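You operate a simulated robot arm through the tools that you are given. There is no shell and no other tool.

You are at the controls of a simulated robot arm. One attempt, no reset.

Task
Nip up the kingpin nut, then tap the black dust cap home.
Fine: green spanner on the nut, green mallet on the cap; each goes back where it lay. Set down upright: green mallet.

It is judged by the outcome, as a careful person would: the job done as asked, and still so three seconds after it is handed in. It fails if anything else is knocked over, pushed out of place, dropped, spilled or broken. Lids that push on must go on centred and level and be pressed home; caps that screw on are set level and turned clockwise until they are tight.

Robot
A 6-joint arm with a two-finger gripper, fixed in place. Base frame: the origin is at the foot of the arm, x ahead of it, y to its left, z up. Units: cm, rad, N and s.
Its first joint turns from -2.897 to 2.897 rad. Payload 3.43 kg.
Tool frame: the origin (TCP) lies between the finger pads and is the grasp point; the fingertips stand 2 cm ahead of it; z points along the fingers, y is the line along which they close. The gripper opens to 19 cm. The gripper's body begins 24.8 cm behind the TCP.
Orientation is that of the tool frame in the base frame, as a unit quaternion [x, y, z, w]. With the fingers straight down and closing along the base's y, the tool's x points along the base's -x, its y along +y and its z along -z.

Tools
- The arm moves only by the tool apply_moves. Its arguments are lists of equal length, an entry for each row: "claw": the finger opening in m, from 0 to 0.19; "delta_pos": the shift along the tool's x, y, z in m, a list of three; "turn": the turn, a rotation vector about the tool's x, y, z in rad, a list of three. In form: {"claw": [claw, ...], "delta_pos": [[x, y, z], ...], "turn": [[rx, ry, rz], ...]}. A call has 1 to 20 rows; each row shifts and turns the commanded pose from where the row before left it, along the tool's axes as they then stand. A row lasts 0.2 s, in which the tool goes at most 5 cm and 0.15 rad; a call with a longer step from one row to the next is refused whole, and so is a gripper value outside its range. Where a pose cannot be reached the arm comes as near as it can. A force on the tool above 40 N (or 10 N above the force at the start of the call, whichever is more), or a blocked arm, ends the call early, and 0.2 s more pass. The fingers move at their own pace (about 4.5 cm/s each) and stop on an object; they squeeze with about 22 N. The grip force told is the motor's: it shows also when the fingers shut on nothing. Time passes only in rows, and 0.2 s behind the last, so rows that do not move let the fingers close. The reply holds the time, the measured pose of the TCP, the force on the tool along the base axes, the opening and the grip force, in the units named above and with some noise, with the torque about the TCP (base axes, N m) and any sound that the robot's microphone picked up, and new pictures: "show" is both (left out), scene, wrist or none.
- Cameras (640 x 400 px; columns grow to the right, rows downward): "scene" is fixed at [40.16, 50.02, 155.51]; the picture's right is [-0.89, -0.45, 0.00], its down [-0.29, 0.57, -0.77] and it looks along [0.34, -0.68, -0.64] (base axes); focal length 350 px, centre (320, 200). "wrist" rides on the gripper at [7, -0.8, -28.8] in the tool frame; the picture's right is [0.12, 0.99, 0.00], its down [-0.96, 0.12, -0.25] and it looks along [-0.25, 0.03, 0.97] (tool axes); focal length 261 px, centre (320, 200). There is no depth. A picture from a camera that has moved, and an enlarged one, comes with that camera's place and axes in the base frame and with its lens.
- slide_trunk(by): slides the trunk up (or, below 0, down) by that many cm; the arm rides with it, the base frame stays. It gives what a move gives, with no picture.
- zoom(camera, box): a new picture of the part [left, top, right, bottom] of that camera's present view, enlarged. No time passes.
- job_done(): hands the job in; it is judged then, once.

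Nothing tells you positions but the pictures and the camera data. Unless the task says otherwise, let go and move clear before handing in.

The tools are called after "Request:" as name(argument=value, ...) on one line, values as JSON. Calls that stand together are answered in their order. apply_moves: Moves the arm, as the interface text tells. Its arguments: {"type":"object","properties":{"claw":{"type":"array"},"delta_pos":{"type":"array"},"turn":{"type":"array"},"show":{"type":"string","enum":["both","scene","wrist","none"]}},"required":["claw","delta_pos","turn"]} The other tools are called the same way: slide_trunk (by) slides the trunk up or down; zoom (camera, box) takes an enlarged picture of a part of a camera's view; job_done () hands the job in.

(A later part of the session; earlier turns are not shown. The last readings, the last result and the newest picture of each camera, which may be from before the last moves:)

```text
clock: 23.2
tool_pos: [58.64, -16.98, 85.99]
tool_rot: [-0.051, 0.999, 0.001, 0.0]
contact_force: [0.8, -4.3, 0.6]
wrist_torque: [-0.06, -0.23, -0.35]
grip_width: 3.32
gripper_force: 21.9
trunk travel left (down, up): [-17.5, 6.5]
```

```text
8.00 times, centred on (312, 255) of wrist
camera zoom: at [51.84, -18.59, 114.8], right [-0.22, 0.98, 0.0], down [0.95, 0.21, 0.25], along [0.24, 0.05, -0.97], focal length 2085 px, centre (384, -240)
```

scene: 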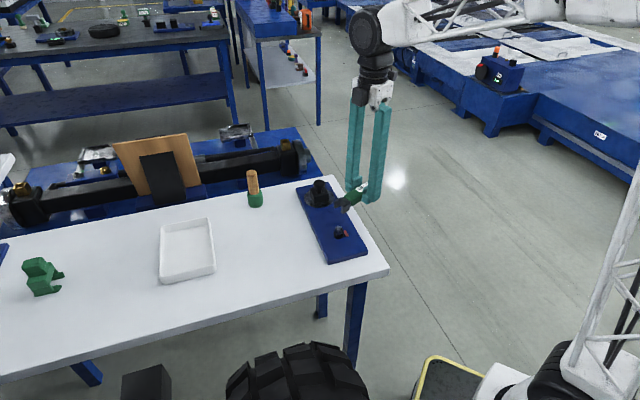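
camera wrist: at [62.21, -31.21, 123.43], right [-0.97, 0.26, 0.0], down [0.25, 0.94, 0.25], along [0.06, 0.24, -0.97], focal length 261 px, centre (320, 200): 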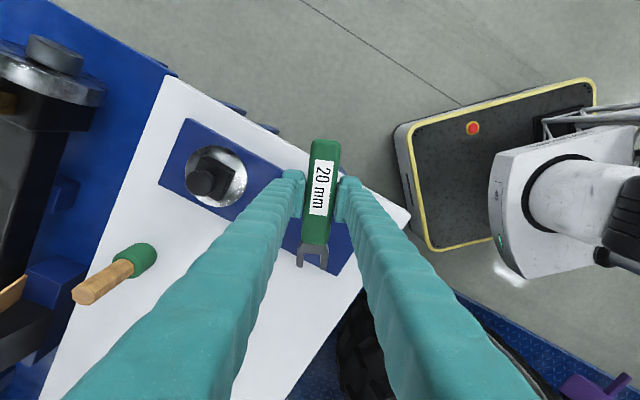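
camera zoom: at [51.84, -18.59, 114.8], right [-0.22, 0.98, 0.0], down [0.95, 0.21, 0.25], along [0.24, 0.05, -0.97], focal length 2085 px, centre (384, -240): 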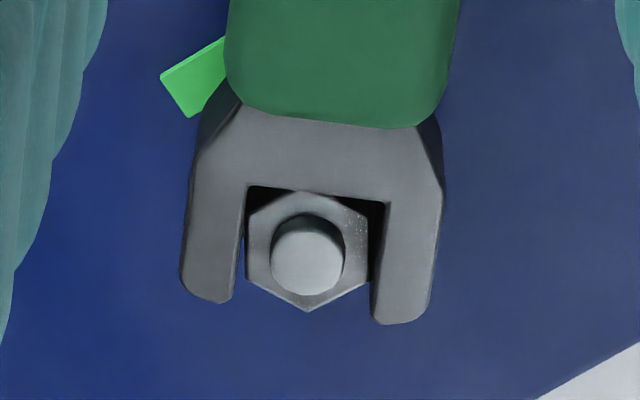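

Request:
apply_moves(claw=[0.02, 0.02], delta_pos=[[0, -0.0029, 0], [0, 0, 0]], turn=[[0, 0, -0.033], [0, 0, 0]], show="none")

Request:
zoom(camera="wrist", box=[280, 230, 344, 280])

```text
clock: 23.8
tool_pos: [58.77, -17.25, 85.99]
tool_rot: [-0.067, 0.998, 0.0, 0.0]
contact_force: [-0.7, -0.1, -2.3]
wrist_torque: [-0.02, 0.02, 0.01]
grip_width: 3.33
gripper_force: 22.1
trunk travel left (down, up): [-17.5, 6.5]
```

```text
8.00 times, centred on (312, 255) of wrist
camera zoom: at [51.94, -19.14, 114.82], right [-0.25, 0.97, 0.0], down [0.94, 0.24, 0.25], along [0.24, 0.06, -0.97], focal length 2085 px, centre (384, -240)
```

zoom: 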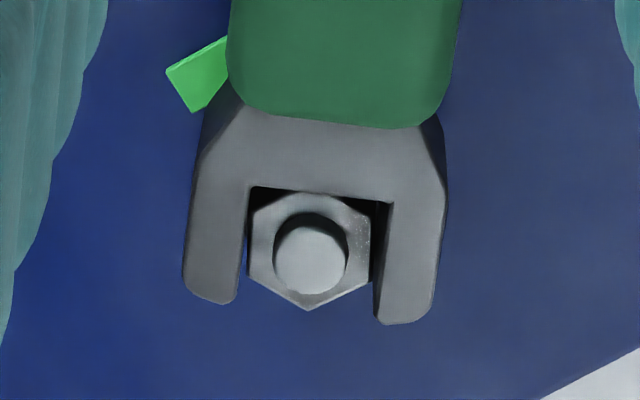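

The load is off and the indicator stays green. I'll lift clear and carry the spanner back above where it lay.

Request:
apply_moves(claw=[0.02, 0.02, 0.02, 0.02, 0.02, 0.02, 0.02, 0.02, 0.02, 0.02, 0.02, 0.02, 0.02, 0.02, 0.02, 0.02, 0.02, 0.02, 0.02], delta_pos=[[0, 0, -0.01], [0, 0, -0.01], [0, 0, -0.02], [0, 0, -0.025], [0, 0, -0.025], [0, 0, 0], [0, 0, 0], [0, 0, 0], [0, 0, 0], [0, 0, 0], [-0.03335, 0.00206, 0], [-0.03335, 0.00206, 0], [-0.03335, 0.00206, 0], [-0.03335, 0.00206, 0], [-0.03335, 0.00206, 0], [-0.03335, 0.00206, 0], [-0.03335, 0.00206, 0], [-0.03335, 0.00206, 0], [0, 0, 0]], turn=[[0, 0, 0], [0, 0, 0], [0, 0, 0], [0, 0, 0], [0, 0, 0], [0, 0, -0.13], [0, 0, -0.13], [0, 0, -0.13], [0, 0, -0.13], [0, 0, -0.127], [0, 0, 0], [0, 0, 0], [0, 0, 0], [0, 0, 0], [0, 0, 0], [0, 0, 0], [0, 0, 0], [0, 0, 0], [0, 0, 0]])

Request:
zoom(camera="wrist", box=[264, 130, 384, 270])

Request:
zoom(camera="wrist", box=[280, 230, 344, 280])

Request:
zoom(camera="scene", box=[310, 210, 370, 250])

```text
clock: 27.8
tool_pos: [76.52, 2.73, 95.02]
tool_rot: [-0.381, 0.925, 0.0, 0.0]
contact_force: [-0.4, 1.4, -1.8]
wrist_torque: [0.0, 0.02, 0.02]
grip_width: 3.28
gripper_force: 22.0
trunk travel left (down, up): [-17.5, 6.5]
camera wrist: at [72.14, -2.85, 123.81], right [-0.78, 0.62, 0.0], down [0.6, 0.76, 0.25], along [0.15, 0.19, -0.97], focal length 261 px, centre (320, 200)
```

scene: 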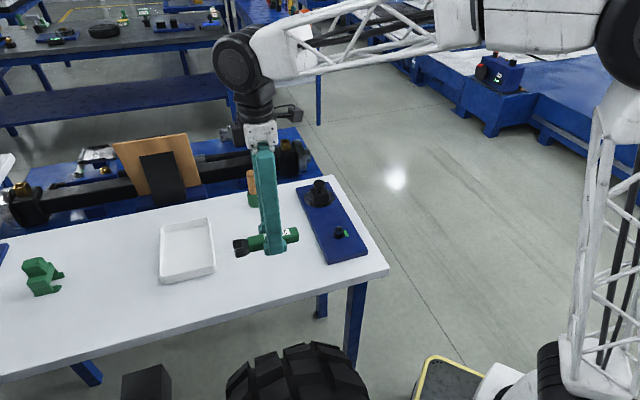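
wrist: 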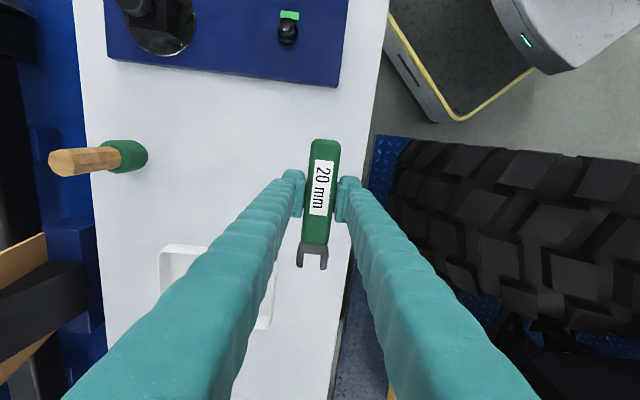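

```text
2.86 times, centred on (324, 200) of wrist
camera zoom: at [72.14, -2.85, 123.81], right [-0.78, 0.62, 0.0], down [0.6, 0.76, 0.25], along [0.15, 0.19, -0.97], focal length 745 px, centre (309, 200)
```

zoom: 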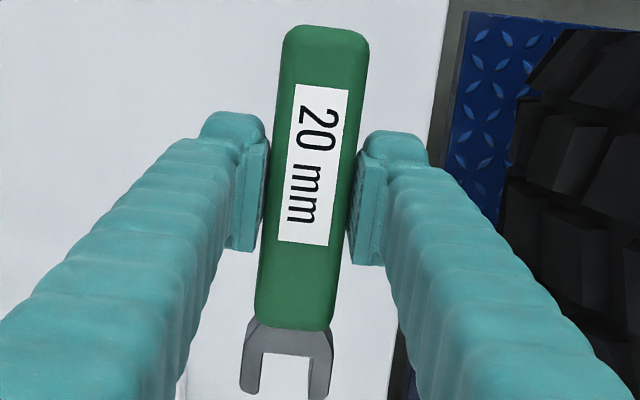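

```text
8.00 times, centred on (312, 255) of wrist
camera zoom: at [72.14, -2.85, 123.81], right [-0.78, 0.62, 0.0], down [0.6, 0.76, 0.25], along [0.15, 0.19, -0.97], focal length 2085 px, centre (384, -240)
```

zoom: 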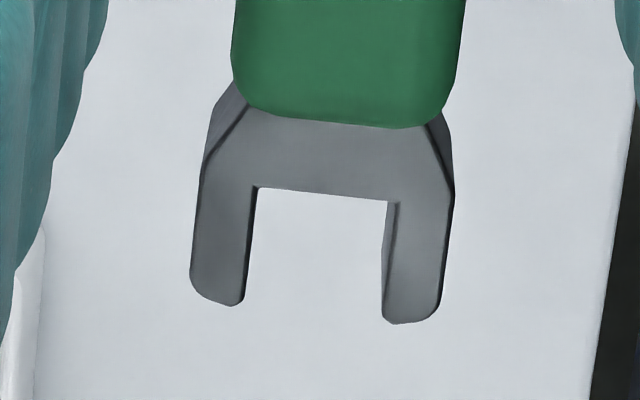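

```text
10.00 times, centred on (340, 230) of scene
camera zoom: at [40.16, 50.02, 155.51], right [-0.89, -0.45, 0.0], down [-0.29, 0.57, -0.77], along [0.34, -0.68, -0.64], focal length 3504 px, centre (120, -100)
```

zoom: 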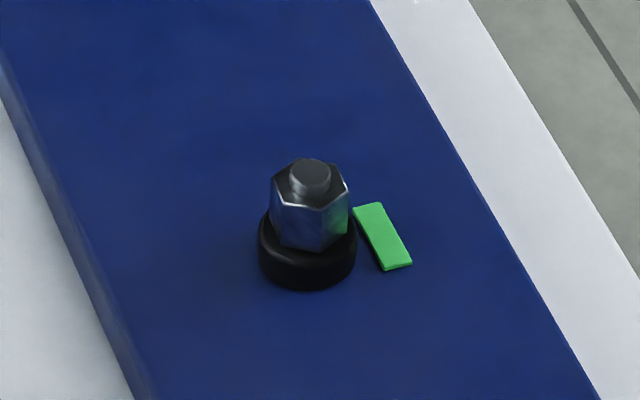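

The spanner sits in the grip as it did when picked up, and the indicator is green. I'll lower it to the original height.

Request:
apply_moves(claw=[0.02, 0.02, 0.02, 0.02, 0.02, 0.02, 0.02, 0.02], delta_pos=[[0, 0, 0.03], [0, 0, 0.03], [0, 0, 0.03], [0, 0, 0.02], [0, 0, 0.01], [0, 0, 0.003], [0, 0, 0.001], [0, 0, 0]], turn=[[0, 0, 0], [0, 0, 0], [0, 0, 0], [0, 0, 0], [0, 0, 0], [0, 0, 0], [0, 0, 0], [0, 0, 0]], show="none")

Request:
zoom(camera="scene", box=[236, 240, 316, 300])

```text
clock: 29.6
tool_pos: [76.47, 2.7, 82.64]
tool_rot: [-0.381, 0.925, 0.001, 0.0]
contact_force: [0.1, 1.4, -2.2]
wrist_torque: [-0.02, 0.02, 0.01]
grip_width: 3.34
gripper_force: 21.9
trunk travel left (down, up): [-17.5, 6.5]
```

```text
6.67 times, centred on (276, 270) of scene
camera zoom: at [40.16, 50.02, 155.51], right [-0.89, -0.45, 0.0], down [-0.29, 0.57, -0.77], along [0.34, -0.68, -0.64], focal length 2336 px, centre (613, -267)
```

zoom: 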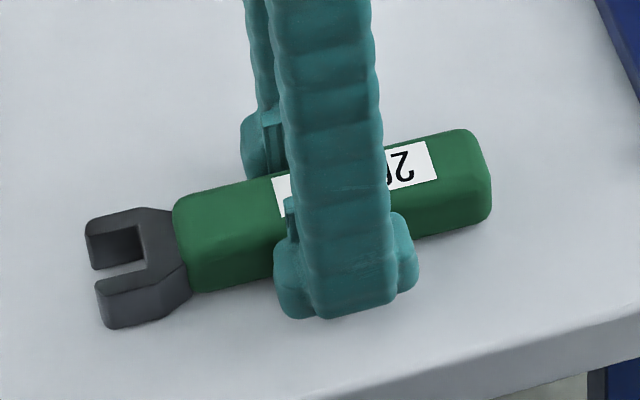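

It still hangs about 2 mm above the table. I'll ease down until it touches.

Request:
apply_moves(claw=[0.02, 0.02, 0.02], delta_pos=[[0, 0, 0.001], [0, 0, 0.001], [0, 0, 0]], turn=[[0, 0, 0], [0, 0, 0], [0, 0, 0]], show="none")

Request:
zoom(camera="scene", box=[236, 240, 316, 300])

```text
clock: 30.4
tool_pos: [76.56, 2.54, 82.61]
tool_rot: [-0.381, 0.925, 0.0, 0.0]
contact_force: [-5.5, 0.7, 9.5]
wrist_torque: [-0.02, 0.1, -0.03]
grip_width: 3.28
gripper_force: 21.9
trunk travel left (down, up): [-17.5, 6.5]
```

```text
6.67 times, centred on (276, 270) of scene
camera zoom: at [40.16, 50.02, 155.51], right [-0.89, -0.45, 0.0], down [-0.29, 0.57, -0.77], along [0.34, -0.68, -0.64], focal length 2336 px, centre (613, -267)
```

zoom: 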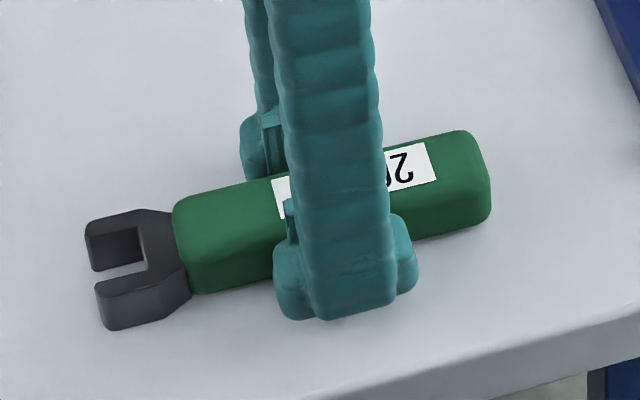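

The spanner touches the table about 2 mm off its original spot. I'll lift a touch, correct, and set it down.

Request:
apply_moves(claw=[0.02, 0.02, 0.02], delta_pos=[[0, 0, -0.005], [-0.0008, 0.0023, 0], [0, 0, 0]], turn=[[0, 0, 0], [0, 0, 0], [0, 0, 0]], show="none")

Request:
apply_moves(claw=[0.02, 0.02, 0.02, 0.02], delta_pos=[[0, 0, 0.002], [0, 0, 0.0015], [0, 0, 0], [0, 0, 0]], turn=[[0, 0, 0], [0, 0, 0], [0, 0, 0], [0, 0, 0]], show="none")

Request:
zoom(camera="scene", box=[236, 240, 316, 300])

```text
clock: 31.2
tool_pos: [76.41, 2.95, 82.97]
tool_rot: [-0.382, 0.924, -0.001, 0.0]
contact_force: [0.4, -0.5, -1.6]
wrist_torque: [-0.01, 0.01, 0.02]
grip_width: 3.33
gripper_force: 22.2
trunk travel left (down, up): [-17.5, 6.5]
```

```text
clock: 32.2
tool_pos: [76.34, 2.93, 82.61]
tool_rot: [-0.381, 0.925, 0.0, 0.0]
contact_force: [-0.9, -0.2, -1.1]
wrist_torque: [0.03, 0.0, 0.02]
grip_width: 3.3
gripper_force: 22.2
trunk travel left (down, up): [-17.5, 6.5]
```

```text
6.67 times, centred on (276, 270) of scene
camera zoom: at [40.16, 50.02, 155.51], right [-0.89, -0.45, 0.0], down [-0.29, 0.57, -0.77], along [0.34, -0.68, -0.64], focal length 2336 px, centre (613, -267)
```

zoom: 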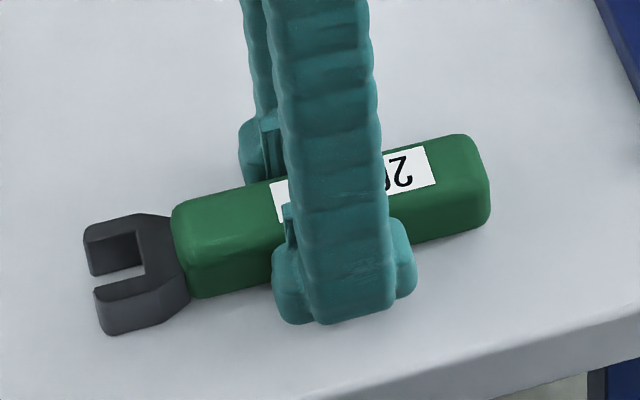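

It now matches the original image within a pixel or two. I'll lower a hair, release and rise.

Request:
apply_moves(claw=[0.02, 0.035, 0.045, 0.055, 0.06, 0.07, 0.08, 0.09, 0.09, 0.09, 0.09], delta_pos=[[0, 0, 0.0006], [0, 0, 0], [0, 0, 0], [0, 0, 0], [0, 0, 0], [0, 0, 0], [0, 0, -0.02], [0, 0, -0.04], [0, 0, -0.05], [0, 0, -0.05], [0, 0, -0.04]], turn=[[0, 0, 0], [0, 0, 0], [0, 0, 0], [0, 0, 0], [0, 0, 0], [0, 0, 0], [0, 0, 0], [0, 0, 0], [0, 0, 0], [0, 0, 0], [0, 0, 0]])

Request:
zoom(camera="scene", box=[236, 250, 308, 295])

```text
clock: 34.6
tool_pos: [76.19, 2.94, 102.76]
tool_rot: [-0.381, 0.925, -0.001, 0.0]
contact_force: [0.2, 0.3, -0.7]
wrist_torque: [0.0, 0.05, 0.01]
grip_width: 8.99
gripper_force: 0.1
trunk travel left (down, up): [-17.5, 6.5]
camera wrist: at [71.91, -2.71, 131.44], right [-0.78, 0.62, 0.0], down [0.6, 0.76, 0.25], along [0.15, 0.19, -0.97], focal length 261 px, centre (320, 200)
```

scene: 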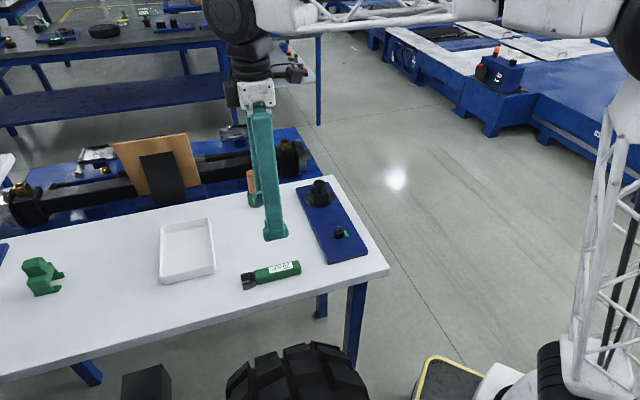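
wrist: 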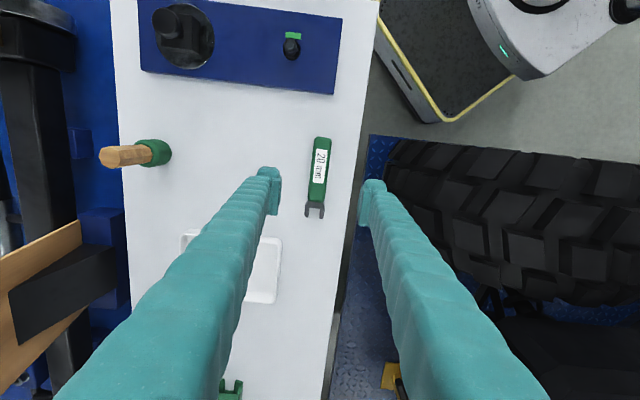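

```text
8.89 times, centred on (272, 272) of scene
camera zoom: at [40.16, 50.02, 155.51], right [-0.89, -0.45, 0.0], down [-0.29, 0.57, -0.77], along [0.34, -0.68, -0.64], focal length 3115 px, centre (747, -444)
```

zoom: 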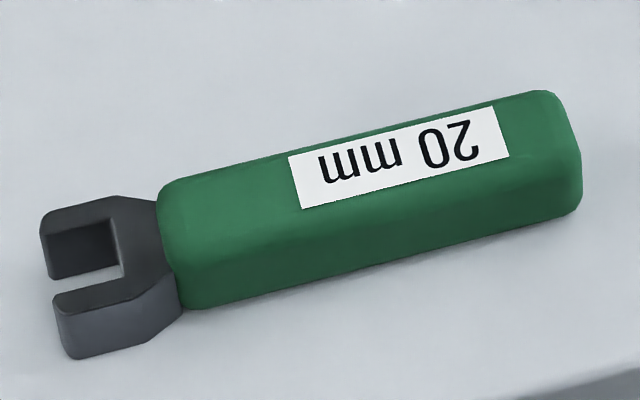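

The spanner is back exactly as it lay. Next is the mallet near (98,-19), right at the reach limit, so I'll approach with the tool tilted outward about 20°, the fingers closing sideways across the handle.

Request:
apply_moves(claw=[0.09, 0.09, 0.09, 0.09, 0.09, 0.09, 0.09, 0.09, 0.09, 0.09, 0.09, 0.09, 0.09, 0.09, 0.09, 0.09, 0.09, 0.09], delta_pos=[[0, 0, 0], [0, 0, 0], [0, 0, 0], [0, 0, 0], [0, 0, 0], [0, 0, 0], [0, 0, 0], [-0.0299, -0.02483, 0], [-0.0299, -0.02483, 0], [-0.0299, -0.02483, 0], [-0.0299, -0.02483, 0], [-0.0299, -0.02483, 0], [-0.0299, -0.02483, 0], [-0.0299, -0.02483, 0], [0, 0, 0], [0, 0, 0], [0, 0, 0], [0, 0, 0]], turn=[[0, 0, 0.1387], [0, 0, 0.1387], [0, 0, 0.1387], [0, 0, 0.1387], [0, 0, 0.1387], [0, 0, 0.1387], [0, 0, 0.1387], [0, 0, 0], [0, 0, 0], [0, 0, 0], [0, 0, 0], [0, 0, 0], [0, 0, 0], [0, 0, 0], [0, -0.1167, 0], [0, -0.1167, 0], [0, -0.1166, 0], [0, 0, 0]])

Request:
zoom(camera="scene", box=[220, 150, 300, 220])

Request:
zoom(camera="wrist", box=[250, 150, 390, 260])

```text
clock: 38.4
tool_pos: [93.67, -18.16, 102.61]
tool_rot: [0.093, 0.98, -0.016, 0.174]
contact_force: [-0.2, 0.0, -0.4]
wrist_torque: [-0.01, -0.01, 0.0]
grip_width: 9.01
gripper_force: 0.1
trunk travel left (down, up): [-17.5, 6.5]
camera wrist: at [77.33, -15.98, 127.19], right [0.08, 1.0, -0.04], down [0.82, -0.04, 0.56], along [0.56, -0.08, -0.82], focal length 261 px, centre (320, 200)
```

scene: 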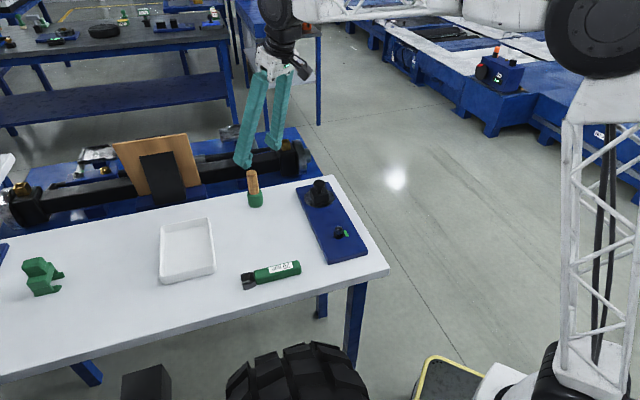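
wrist: 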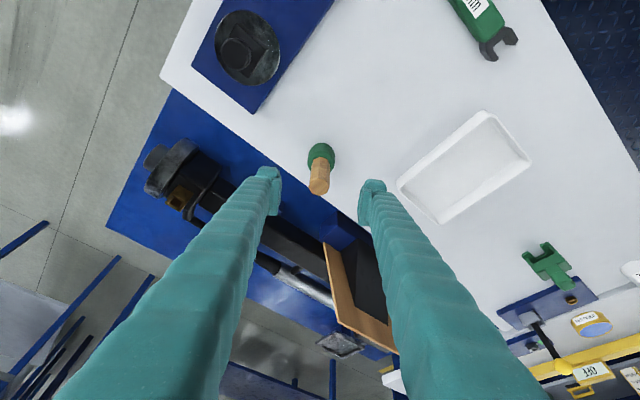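

```text
5.71 times, centred on (260, 185) of scene
camera zoom: at [40.16, 50.02, 155.51], right [-0.89, -0.45, 0.0], down [-0.29, 0.57, -0.77], along [0.34, -0.68, -0.64], focal length 2002 px, centre (663, 286)
```

zoom: 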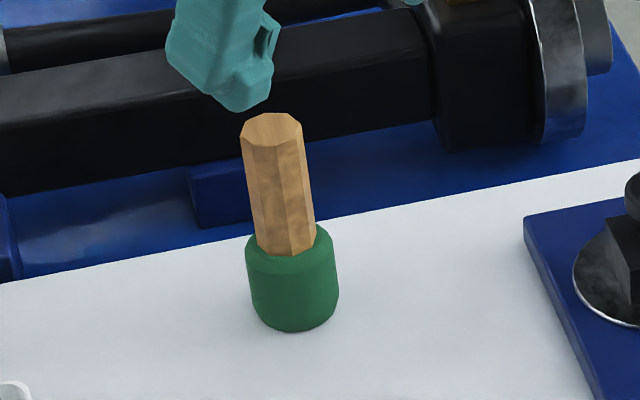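

```text
3.64 times, centred on (320, 205) of wrist
camera zoom: at [77.33, -15.98, 127.19], right [0.08, 1.0, -0.04], down [0.82, -0.04, 0.56], along [0.56, -0.08, -0.82], focal length 948 px, centre (320, 182)
```

zoom: 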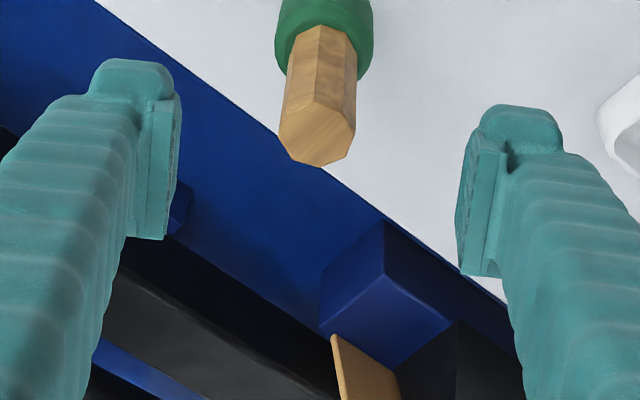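

Request:
apply_moves(claw=[0.08, 0.07, 0.07, 0.07, 0.07, 0.07, 0.07], delta_pos=[[0.0018, 0, 0.025], [0, 0, 0.025], [0, 0, 0.025], [0, 0, 0.025], [0, 0, 0.025], [0, 0, 0.0135], [0, 0, 0]], turn=[[0, 0, 0], [0, 0, 0], [0, 0, 0], [0, 0, 0], [0, 0, 0], [0, 0, 0], [0, 0, 0]])

Request:
zoom(camera="scene", box=[220, 150, 300, 220])

Request:
zoom(camera="wrist", box=[250, 130, 390, 240])

```text
clock: 40.0
tool_pos: [98.3, -19.09, 89.44]
tool_rot: [0.093, 0.98, -0.016, 0.173]
contact_force: [0.1, 0.2, 0.6]
wrist_torque: [-0.03, 0.01, 0.03]
grip_width: 6.97
gripper_force: 0.2
trunk travel left (down, up): [-17.5, 6.5]
camera wrist: at [81.94, -16.87, 114.07], right [0.08, 1.0, -0.04], down [0.83, -0.04, 0.56], along [0.56, -0.08, -0.83], focal length 261 px, centre (320, 200)
```

scene: 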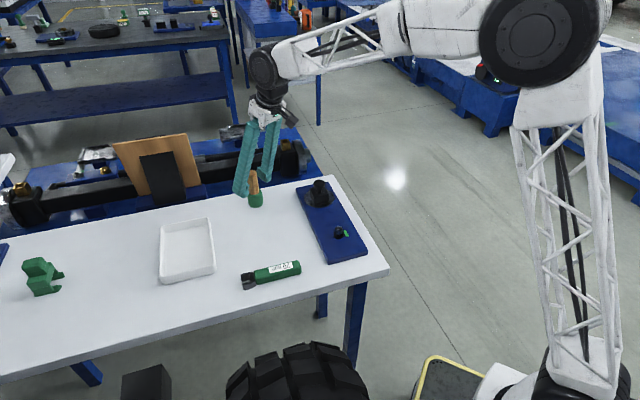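
wrist: 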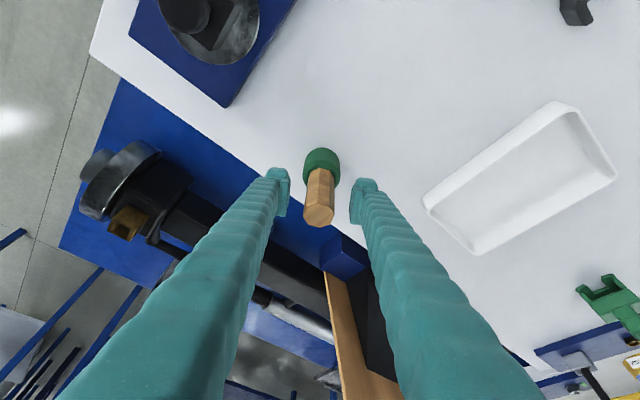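

```text
5.71 times, centred on (260, 185) of scene
camera zoom: at [40.16, 50.02, 155.51], right [-0.89, -0.45, 0.0], down [-0.29, 0.57, -0.77], along [0.34, -0.68, -0.64], focal length 2002 px, centre (663, 286)
```

zoom: 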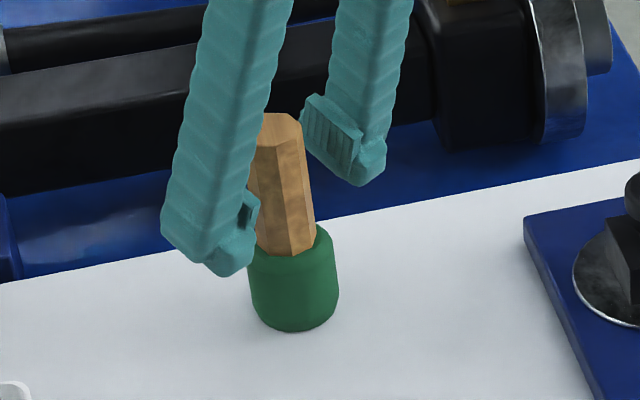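

```text
3.64 times, centred on (320, 185) of wrist
camera zoom: at [81.94, -16.87, 114.07], right [0.08, 1.0, -0.04], down [0.83, -0.04, 0.56], along [0.56, -0.08, -0.83], focal length 948 px, centre (320, 254)
```

zoom: 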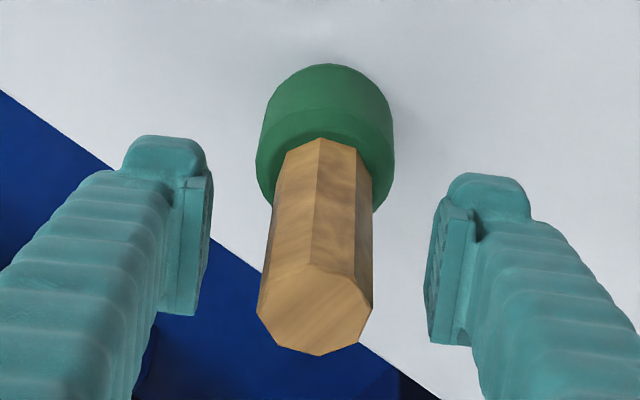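

The fingers straddle the handle centrally. Closing.

Request:
apply_moves(claw=[0.05, 0.03, 0.015, 0.01, 0.01, 0.01, 0.01, 0.01], delta_pos=[[0, 0, 0], [0, 0, 0], [0, 0, 0], [0, 0, 0], [0, 0, 0], [0, 0, 0], [0, 0, 0], [0, 0, 0]], turn=[[0, 0, 0], [0, 0, 0], [0, 0, 0], [0, 0, 0], [0, 0, 0], [0, 0, 0], [0, 0, 0], [0, 0, 0]], show="none")

Request:
zoom(camera="scene", box=[220, 150, 300, 220])

Request:
zoom(camera="wrist", box=[250, 130, 390, 240])

```text
clock: 41.8
tool_pos: [98.28, -19.06, 89.55]
tool_rot: [0.093, 0.98, -0.017, 0.175]
contact_force: [0.2, -1.8, -0.5]
wrist_torque: [-0.07, 0.02, 0.0]
grip_width: 3.07
gripper_force: 21.8
trunk travel left (down, up): [-17.5, 6.5]
```

```text
5.71 times, centred on (260, 185) of scene
camera zoom: at [40.16, 50.02, 155.51], right [-0.89, -0.45, 0.0], down [-0.29, 0.57, -0.77], along [0.34, -0.68, -0.64], focal length 2002 px, centre (663, 286)
```

zoom: 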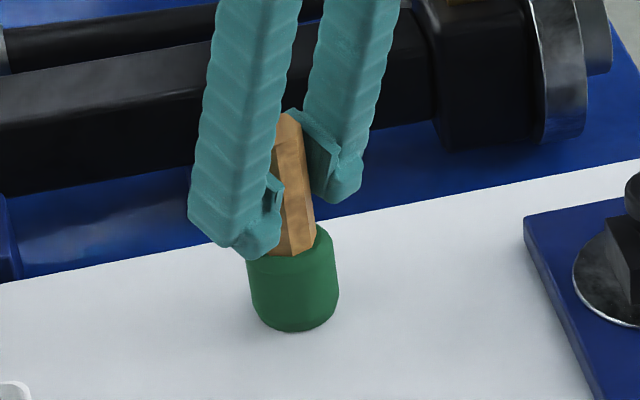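

```text
3.64 times, centred on (320, 185) of wrist
camera zoom: at [81.94, -16.88, 114.08], right [0.08, 1.0, -0.04], down [0.83, -0.04, 0.56], along [0.56, -0.08, -0.83], focal length 948 px, centre (320, 254)
```

zoom: 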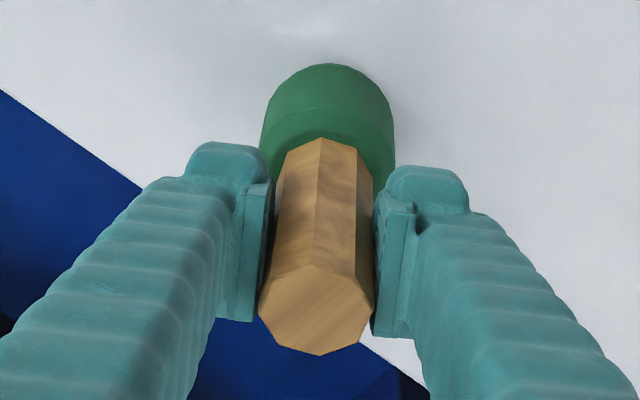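

Gripped at 3.07 cm. I'll lift straight up.

Request:
apply_moves(claw=[0.01, 0.01, 0.01, 0.01, 0.01, 0.01, 0.01], delta_pos=[[-0.00343, 0, -0.0094], [-0.00686, 0, -0.01879], [-0.01029, 0, -0.02818], [-0.01029, 0, -0.02818], [-0.01029, 0, -0.02818], [-0.00686, 0, -0.01879], [0, 0, 0]], turn=[[0, 0, 0], [0, 0, 0], [0, 0, 0], [0, 0, 0], [0, 0, 0], [0, 0, 0], [0, 0, 0]])

Request:
zoom(camera="scene", box=[220, 110, 300, 180])

Request:
zoom(camera="wrist", box=[250, 130, 390, 240])

Request:
zoom(camera="scene", box=[290, 170, 350, 215])

```text
clock: 43.4
tool_pos: [98.19, -19.15, 103.52]
tool_rot: [0.092, 0.981, -0.016, 0.173]
contact_force: [-0.5, -0.3, -4.7]
wrist_torque: [-0.01, 0.01, 0.02]
grip_width: 3.08
gripper_force: 21.7
trunk travel left (down, up): [-17.5, 6.5]
camera wrist: at [81.89, -16.87, 128.12], right [0.08, 1.0, -0.04], down [0.83, -0.04, 0.56], along [0.56, -0.08, -0.83], focal length 261 px, centre (320, 200)
```

scene: 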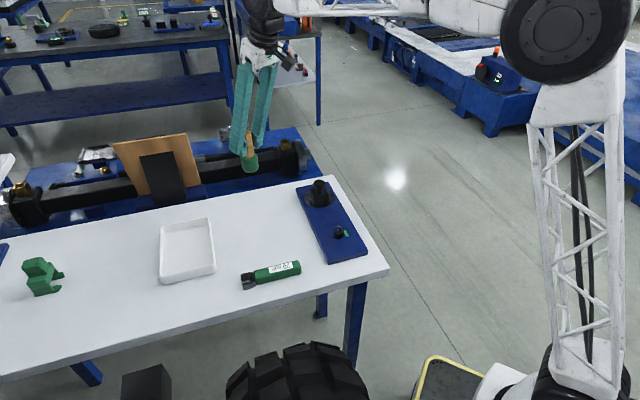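
wrist: 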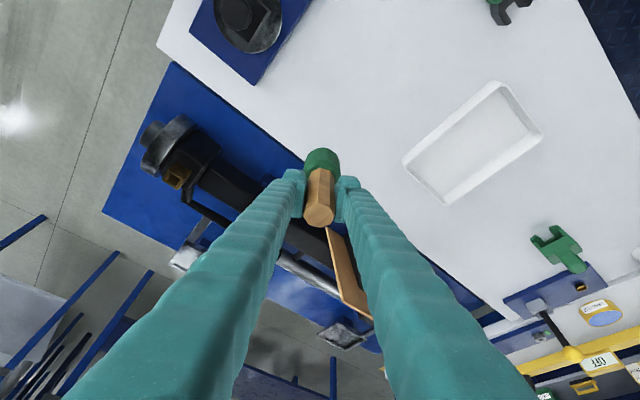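

```text
5.71 times, centred on (260, 145) of scene
camera zoom: at [40.16, 50.02, 155.51], right [-0.89, -0.45, 0.0], down [-0.29, 0.57, -0.77], along [0.34, -0.68, -0.64], focal length 2002 px, centre (663, 514)
```

zoom: 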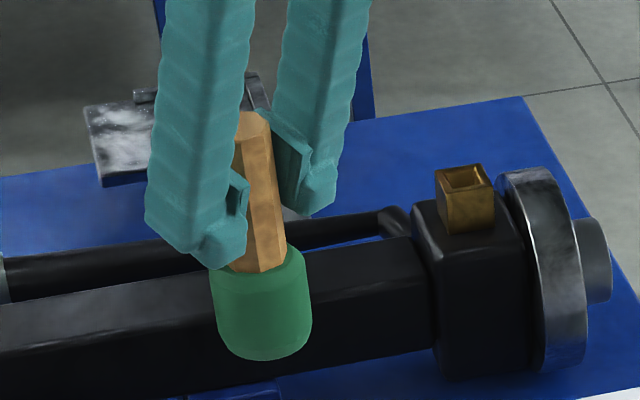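

```text
3.64 times, centred on (320, 185) of wrist
camera zoom: at [81.89, -16.87, 128.12], right [0.08, 1.0, -0.04], down [0.83, -0.04, 0.56], along [0.56, -0.08, -0.83], focal length 948 px, centre (320, 254)
```

zoom: 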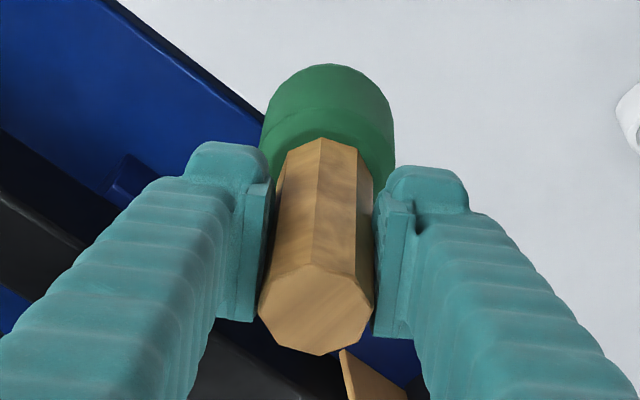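

```text
8.89 times, centred on (320, 192) of scene
camera zoom: at [40.16, 50.02, 155.51], right [-0.89, -0.45, 0.0], down [-0.29, 0.57, -0.77], along [0.34, -0.68, -0.64], focal length 3115 px, centre (320, 267)
```

zoom: 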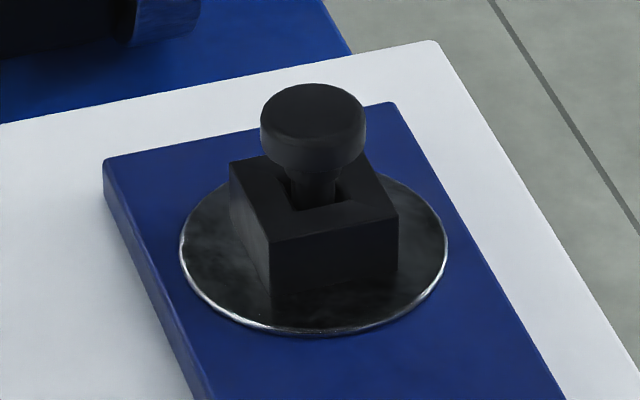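

The mallet hangs straight. Cap top is at about (80.1,-29.1,87.8). I'll carry the mallet over it at height and check the alignment.

Request:
apply_moves(claw=[0.01, 0.01, 0.01, 0.01, 0.01, 0.01, 0.01, 0.01], delta_pos=[[0.02487, -0.022, -0.00908], [0.02487, -0.022, -0.00908], [0.02487, -0.022, -0.00908], [0.02487, -0.022, -0.00908], [0.02487, -0.022, -0.00908], [0.02487, -0.022, -0.00908], [0, 0, 0], [0, 0, 0]], turn=[[0, 0, 0], [0, 0, 0], [0, 0, 0], [0, 0, 0], [0, 0, 0], [0, 0, 0], [0, 0, 0], [0, 0, 0]])

Request:
zoom(camera="scene", box=[280, 130, 370, 215])

Request:
zoom(camera="wrist", box=[230, 100, 410, 240])

```text
clock: 45.2
tool_pos: [80.17, -28.95, 103.55]
tool_rot: [0.093, 0.98, -0.017, 0.174]
contact_force: [0.1, 0.1, -4.0]
wrist_torque: [0.01, -0.02, 0.0]
grip_width: 3.08
gripper_force: 21.7
trunk travel left (down, up): [-17.5, 6.5]
camera wrist: at [63.72, -26.72, 128.13], right [0.08, 1.0, -0.04], down [0.83, -0.04, 0.56], along [0.56, -0.08, -0.83], focal length 261 px, centre (320, 200)
```

scene: 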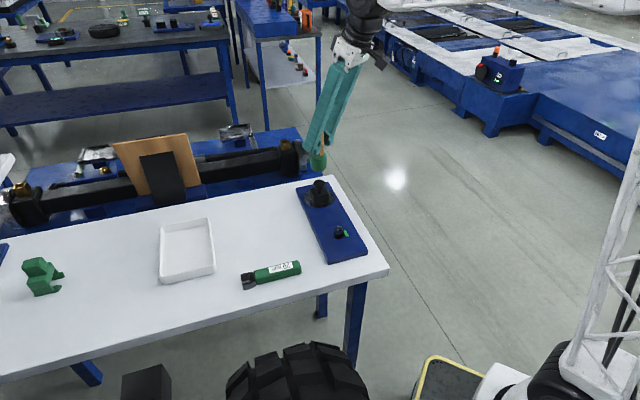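
wrist: 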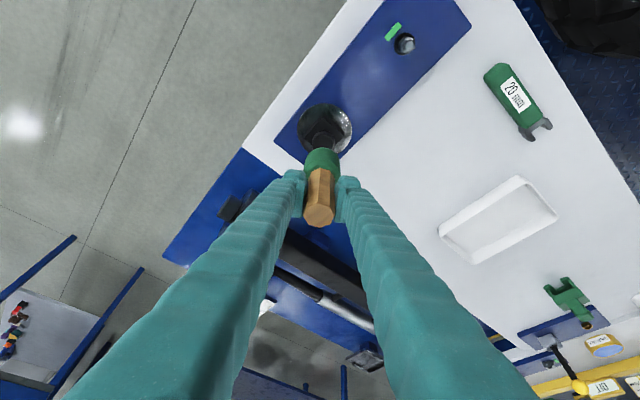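

```text
4.71 times, centred on (325, 172) of scene
camera zoom: at [40.16, 50.02, 155.51], right [-0.89, -0.45, 0.0], down [-0.29, 0.57, -0.77], along [0.34, -0.68, -0.64], focal length 1649 px, centre (296, 329)
```

zoom: 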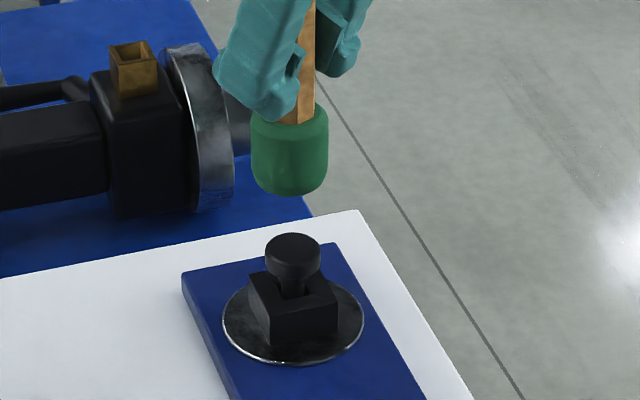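

```text
2.86 times, centred on (320, 170) of wrist
camera zoom: at [63.72, -26.72, 128.13], right [0.08, 1.0, -0.04], down [0.83, -0.04, 0.56], along [0.56, -0.08, -0.83], focal length 745 px, centre (320, 286)
```

zoom: 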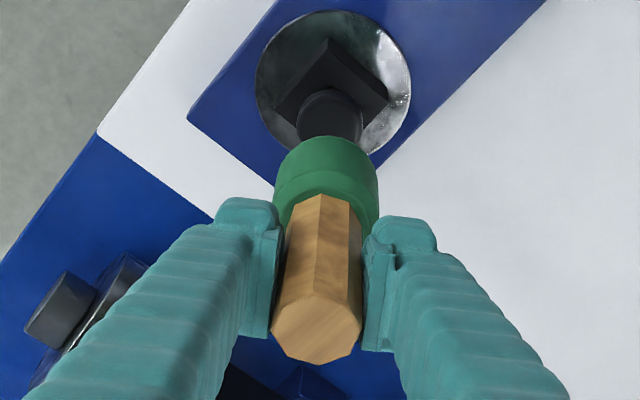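

Request:
apply_moves(claw=[0.01, 0.01, 0.01, 0.01], delta_pos=[[0.00642, -0.0005, 0.01717], [0.00642, -0.0005, 0.01717], [0.00642, -0.0005, 0.01717], [0, 0, 0]], turn=[[0, 0, 0], [0, 0, 0], [0, 0, 0], [0, 0, 0]], show="none")

Request:
zoom(camera="scene", box=[290, 150, 350, 210])

Request:
zoom(camera="wrist", box=[260, 90, 380, 190])

```text
clock: 46.2
tool_pos: [79.97, -28.98, 97.89]
tool_rot: [0.093, 0.98, -0.017, 0.173]
contact_force: [-0.3, 0.6, -5.1]
wrist_torque: [0.04, -0.01, 0.0]
grip_width: 3.07
gripper_force: 21.8
trunk travel left (down, up): [-17.5, 6.5]
```

```text
6.67 times, centred on (320, 180) of scene
camera zoom: at [40.16, 50.02, 155.51], right [-0.89, -0.45, 0.0], down [-0.29, 0.57, -0.77], along [0.34, -0.68, -0.64], focal length 2336 px, centre (320, 333)
```

zoom: 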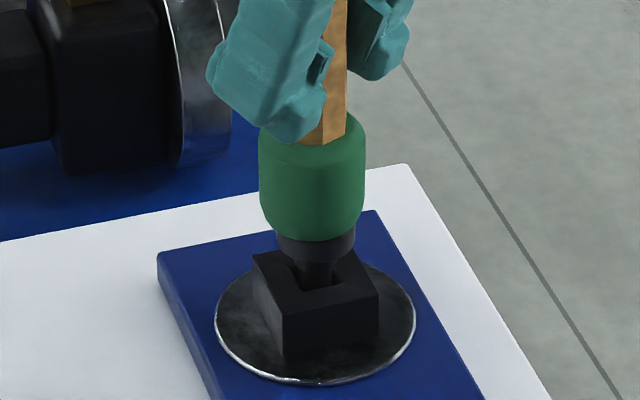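

```text
4.00 times, centred on (320, 140) of wrist
camera zoom: at [63.7, -26.8, 122.61], right [0.08, 1.0, -0.04], down [0.83, -0.04, 0.56], along [0.56, -0.08, -0.83], focal length 1043 px, centre (320, 440)
```

zoom: 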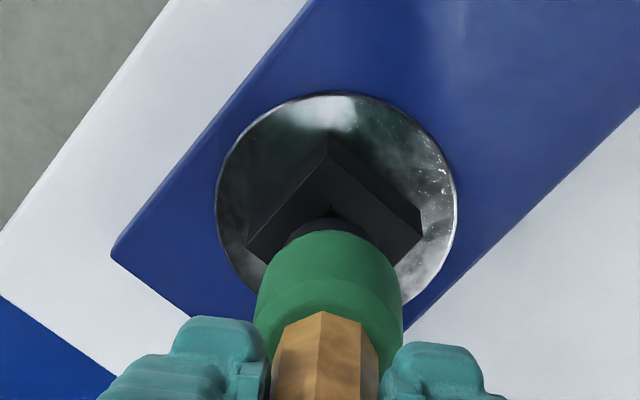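

The mallet is nearly centred on the cap. I'll make a 1 mm correction, then come down gently for first contact.

Request:
apply_moves(claw=[0.01, 0.01, 0.01, 0.01, 0.01], delta_pos=[[0.0012, -0.0004, -0.0004], [0.00137, 0, 0.00376], [0.00137, 0, 0.00376], [0.00069, 0, 0.00188], [0, 0, 0]], turn=[[0, 0, 0], [0, 0, 0], [0, 0, 0], [0, 0, 0], [0, 0, 0]], show="none")

Request:
zoom(camera="scene", box=[290, 150, 350, 210])

```text
clock: 47.4
tool_pos: [79.89, -29.16, 96.91]
tool_rot: [0.093, 0.98, -0.017, 0.173]
contact_force: [3.2, -0.5, 5.1]
wrist_torque: [0.0, -0.38, -0.02]
grip_width: 3.09
gripper_force: 21.8
trunk travel left (down, up): [-17.5, 6.5]
```

```text
6.67 times, centred on (320, 180) of scene
camera zoom: at [40.16, 50.02, 155.51], right [-0.89, -0.45, 0.0], down [-0.29, 0.57, -0.77], along [0.34, -0.68, -0.64], focal length 2336 px, centre (320, 333)
```

zoom: 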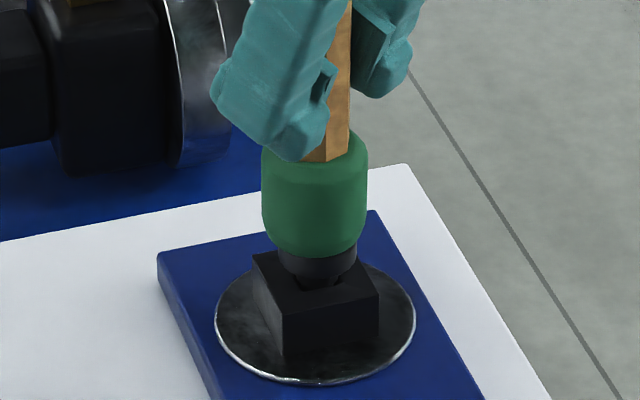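

The cap is moving down under light force. I'll lift off a little, then tap down progressively.

Request:
apply_moves(claw=[0.01, 0.01, 0.01, 0.01, 0.01], delta_pos=[[-0.00514, 0, -0.01409], [0, 0, 0], [0.00514, 0, 0.01409], [0.00137, 0, 0.00376], [0, 0, 0]], turn=[[0, 0, 0], [0, 0, 0], [0, 0, 0], [0, 0, 0], [0, 0, 0]], show="none")

Request:
zoom(camera="scene", box=[290, 150, 350, 210])

```text
clock: 48.6
tool_pos: [79.96, -29.17, 96.78]
tool_rot: [0.093, 0.98, -0.016, 0.174]
contact_force: [1.3, -0.7, 17.0]
wrist_torque: [-0.01, -0.08, 0.06]
grip_width: 3.07
gripper_force: 21.9
trunk travel left (down, up): [-17.5, 6.5]
```

```text
6.67 times, centred on (320, 180) of scene
camera zoom: at [40.16, 50.02, 155.51], right [-0.89, -0.45, 0.0], down [-0.29, 0.57, -0.77], along [0.34, -0.68, -0.64], focal length 2336 px, centre (320, 333)
```

zoom: 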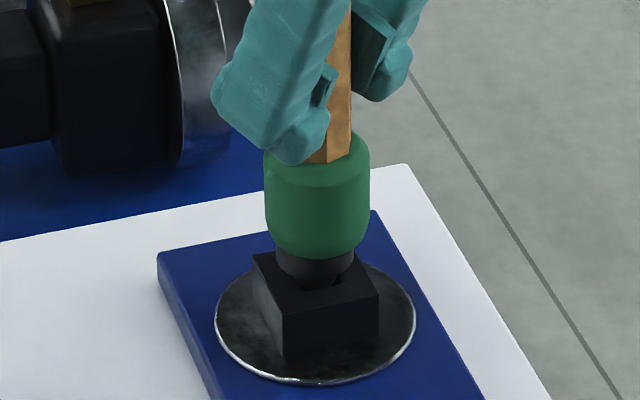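

Request:
apply_moves(claw=[0.01, 0.01, 0.01, 0.01, 0.01], delta_pos=[[-0.00514, 0, -0.01409], [-0.0103, 0, -0.02818], [-0.0103, 0, -0.02818], [0, 0, 0], [0, 0, 0]], turn=[[0, 0, 0], [0, 0, 0], [0, 0, 0], [0, 0, 0], [0, 0, 0]], show="none")

Request:
zoom(camera="scene", box=[290, 150, 350, 210])

Request:
zoom(camera="wrist", box=[260, 90, 380, 190])

Request:
zoom(camera="scene", box=[290, 170, 350, 215])

```text
clock: 49.8
tool_pos: [79.72, -29.14, 104.11]
tool_rot: [0.092, 0.98, -0.016, 0.174]
contact_force: [0.6, -0.3, -3.9]
wrist_torque: [-0.03, -0.02, 0.0]
grip_width: 3.08
gripper_force: 21.8
trunk travel left (down, up): [-17.5, 6.5]
```

```text
6.67 times, centred on (320, 180) of scene
camera zoom: at [40.16, 50.02, 155.51], right [-0.89, -0.45, 0.0], down [-0.29, 0.57, -0.77], along [0.34, -0.68, -0.64], focal length 2336 px, centre (320, 333)
```

zoom: 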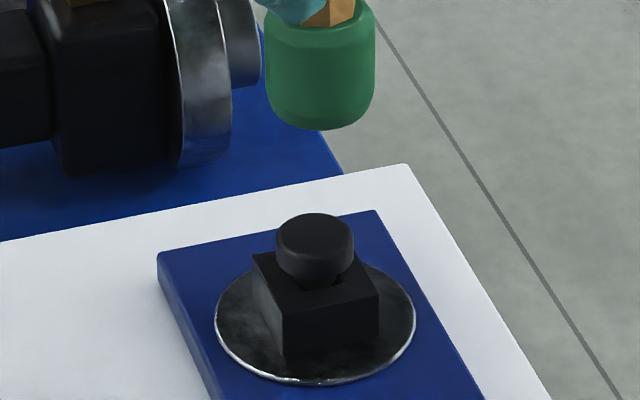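

```text
4.00 times, centred on (320, 140) of wrist
camera zoom: at [63.48, -27.05, 128.73], right [0.08, 1.0, -0.04], down [0.83, -0.04, 0.56], along [0.56, -0.08, -0.83], focal length 1043 px, centre (320, 440)
```

zoom: 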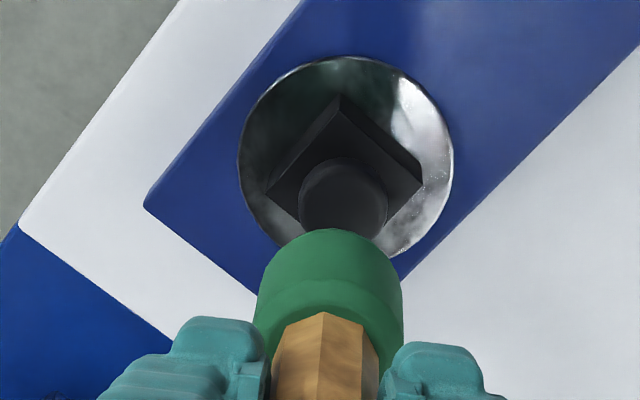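

```text
8.89 times, centred on (320, 192) of scene
camera zoom: at [40.16, 50.02, 155.51], right [-0.89, -0.45, 0.0], down [-0.29, 0.57, -0.77], along [0.34, -0.68, -0.64], focal length 3115 px, centre (320, 267)
```

zoom: 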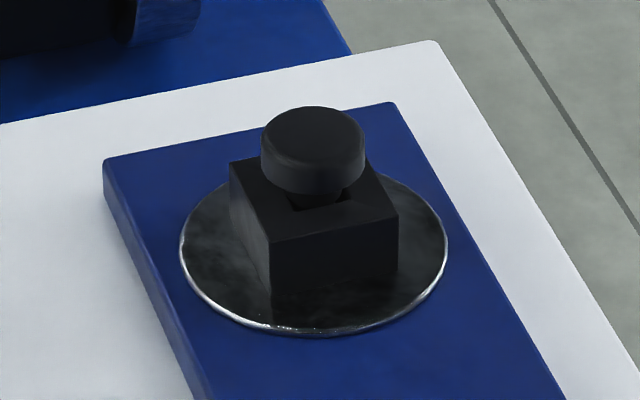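

The cap is about 1 cm further in, level and centred, with a small gap left. I'll nudge the mallet about 2.5 mm back onto the cap's axis and tap harder.

Request:
apply_moves(claw=[0.01, 0.01, 0.01, 0.01, 0.01, 0.01], delta_pos=[[-0.0011, 0.0026, 0.0004], [0.0072, 0, 0.01973], [0.0072, 0, 0.01973], [0.00343, 0, 0.00939], [0, 0, 0], [0, 0, 0]], turn=[[0, 0, 0], [0, 0, 0], [0, 0, 0], [0, 0, 0], [0, 0, 0], [0, 0, 0]], show="none")

Request:
zoom(camera="scene", box=[290, 150, 350, 210])

Request:
zoom(camera="wrist", box=[260, 90, 380, 190])

```text
clock: 51.2
tool_pos: [80.01, -28.8, 98.82]
tool_rot: [0.092, 0.981, -0.017, 0.172]
contact_force: [-0.6, 0.9, -5.9]
wrist_torque: [0.02, -0.02, 0.0]
grip_width: 3.07
gripper_force: 21.9
trunk travel left (down, up): [-17.5, 6.5]
```

```text
6.67 times, centred on (320, 180) of scene
camera zoom: at [40.16, 50.02, 155.51], right [-0.89, -0.45, 0.0], down [-0.29, 0.57, -0.77], along [0.34, -0.68, -0.64], focal length 2336 px, centre (320, 333)
```

zoom: 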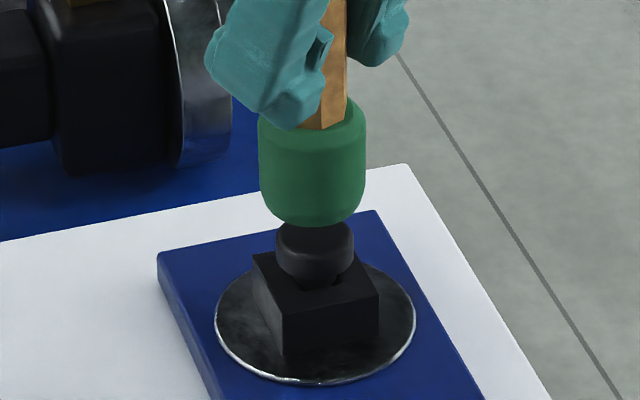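

```text
4.00 times, centred on (320, 140) of wrist
camera zoom: at [63.68, -26.67, 123.44], right [0.08, 1.0, -0.04], down [0.83, -0.04, 0.56], along [0.56, -0.08, -0.83], focal length 1043 px, centre (320, 440)
```

zoom: 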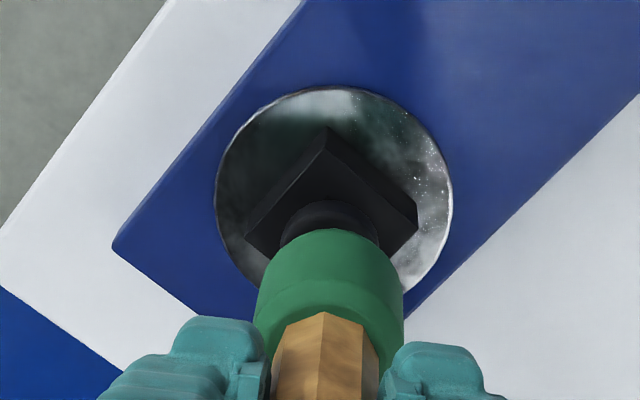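

Centred. Now a firmer tap.

Request:
apply_moves(claw=[0.01, 0.01, 0.01], delta_pos=[[0.0048, 0, 0.01315], [0.0048, 0, 0.01315], [0, 0, 0]], turn=[[0, 0, 0], [0, 0, 0], [0, 0, 0]], show="none")

Request:
zoom(camera="scene", box=[290, 150, 350, 210])

```text
clock: 52.0
tool_pos: [80.0, -28.81, 96.1]
tool_rot: [0.093, 0.98, -0.017, 0.175]
contact_force: [1.5, -1.1, 16.0]
wrist_torque: [-0.05, -0.11, 0.05]
grip_width: 3.07
gripper_force: 22.0
trunk travel left (down, up): [-17.5, 6.5]
```

```text
6.67 times, centred on (320, 180) of scene
camera zoom: at [40.16, 50.02, 155.51], right [-0.89, -0.45, 0.0], down [-0.29, 0.57, -0.77], along [0.34, -0.68, -0.64], focal length 2336 px, centre (320, 333)
```

zoom: 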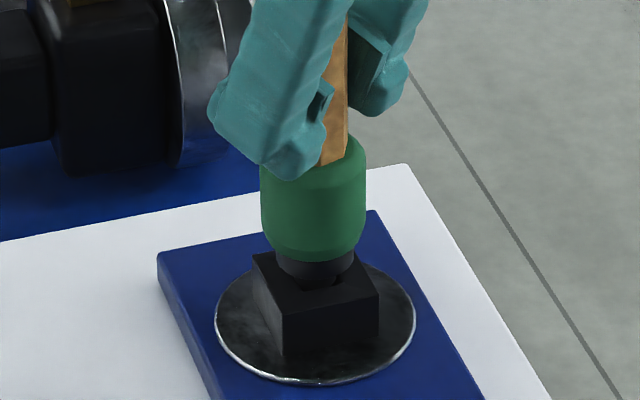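

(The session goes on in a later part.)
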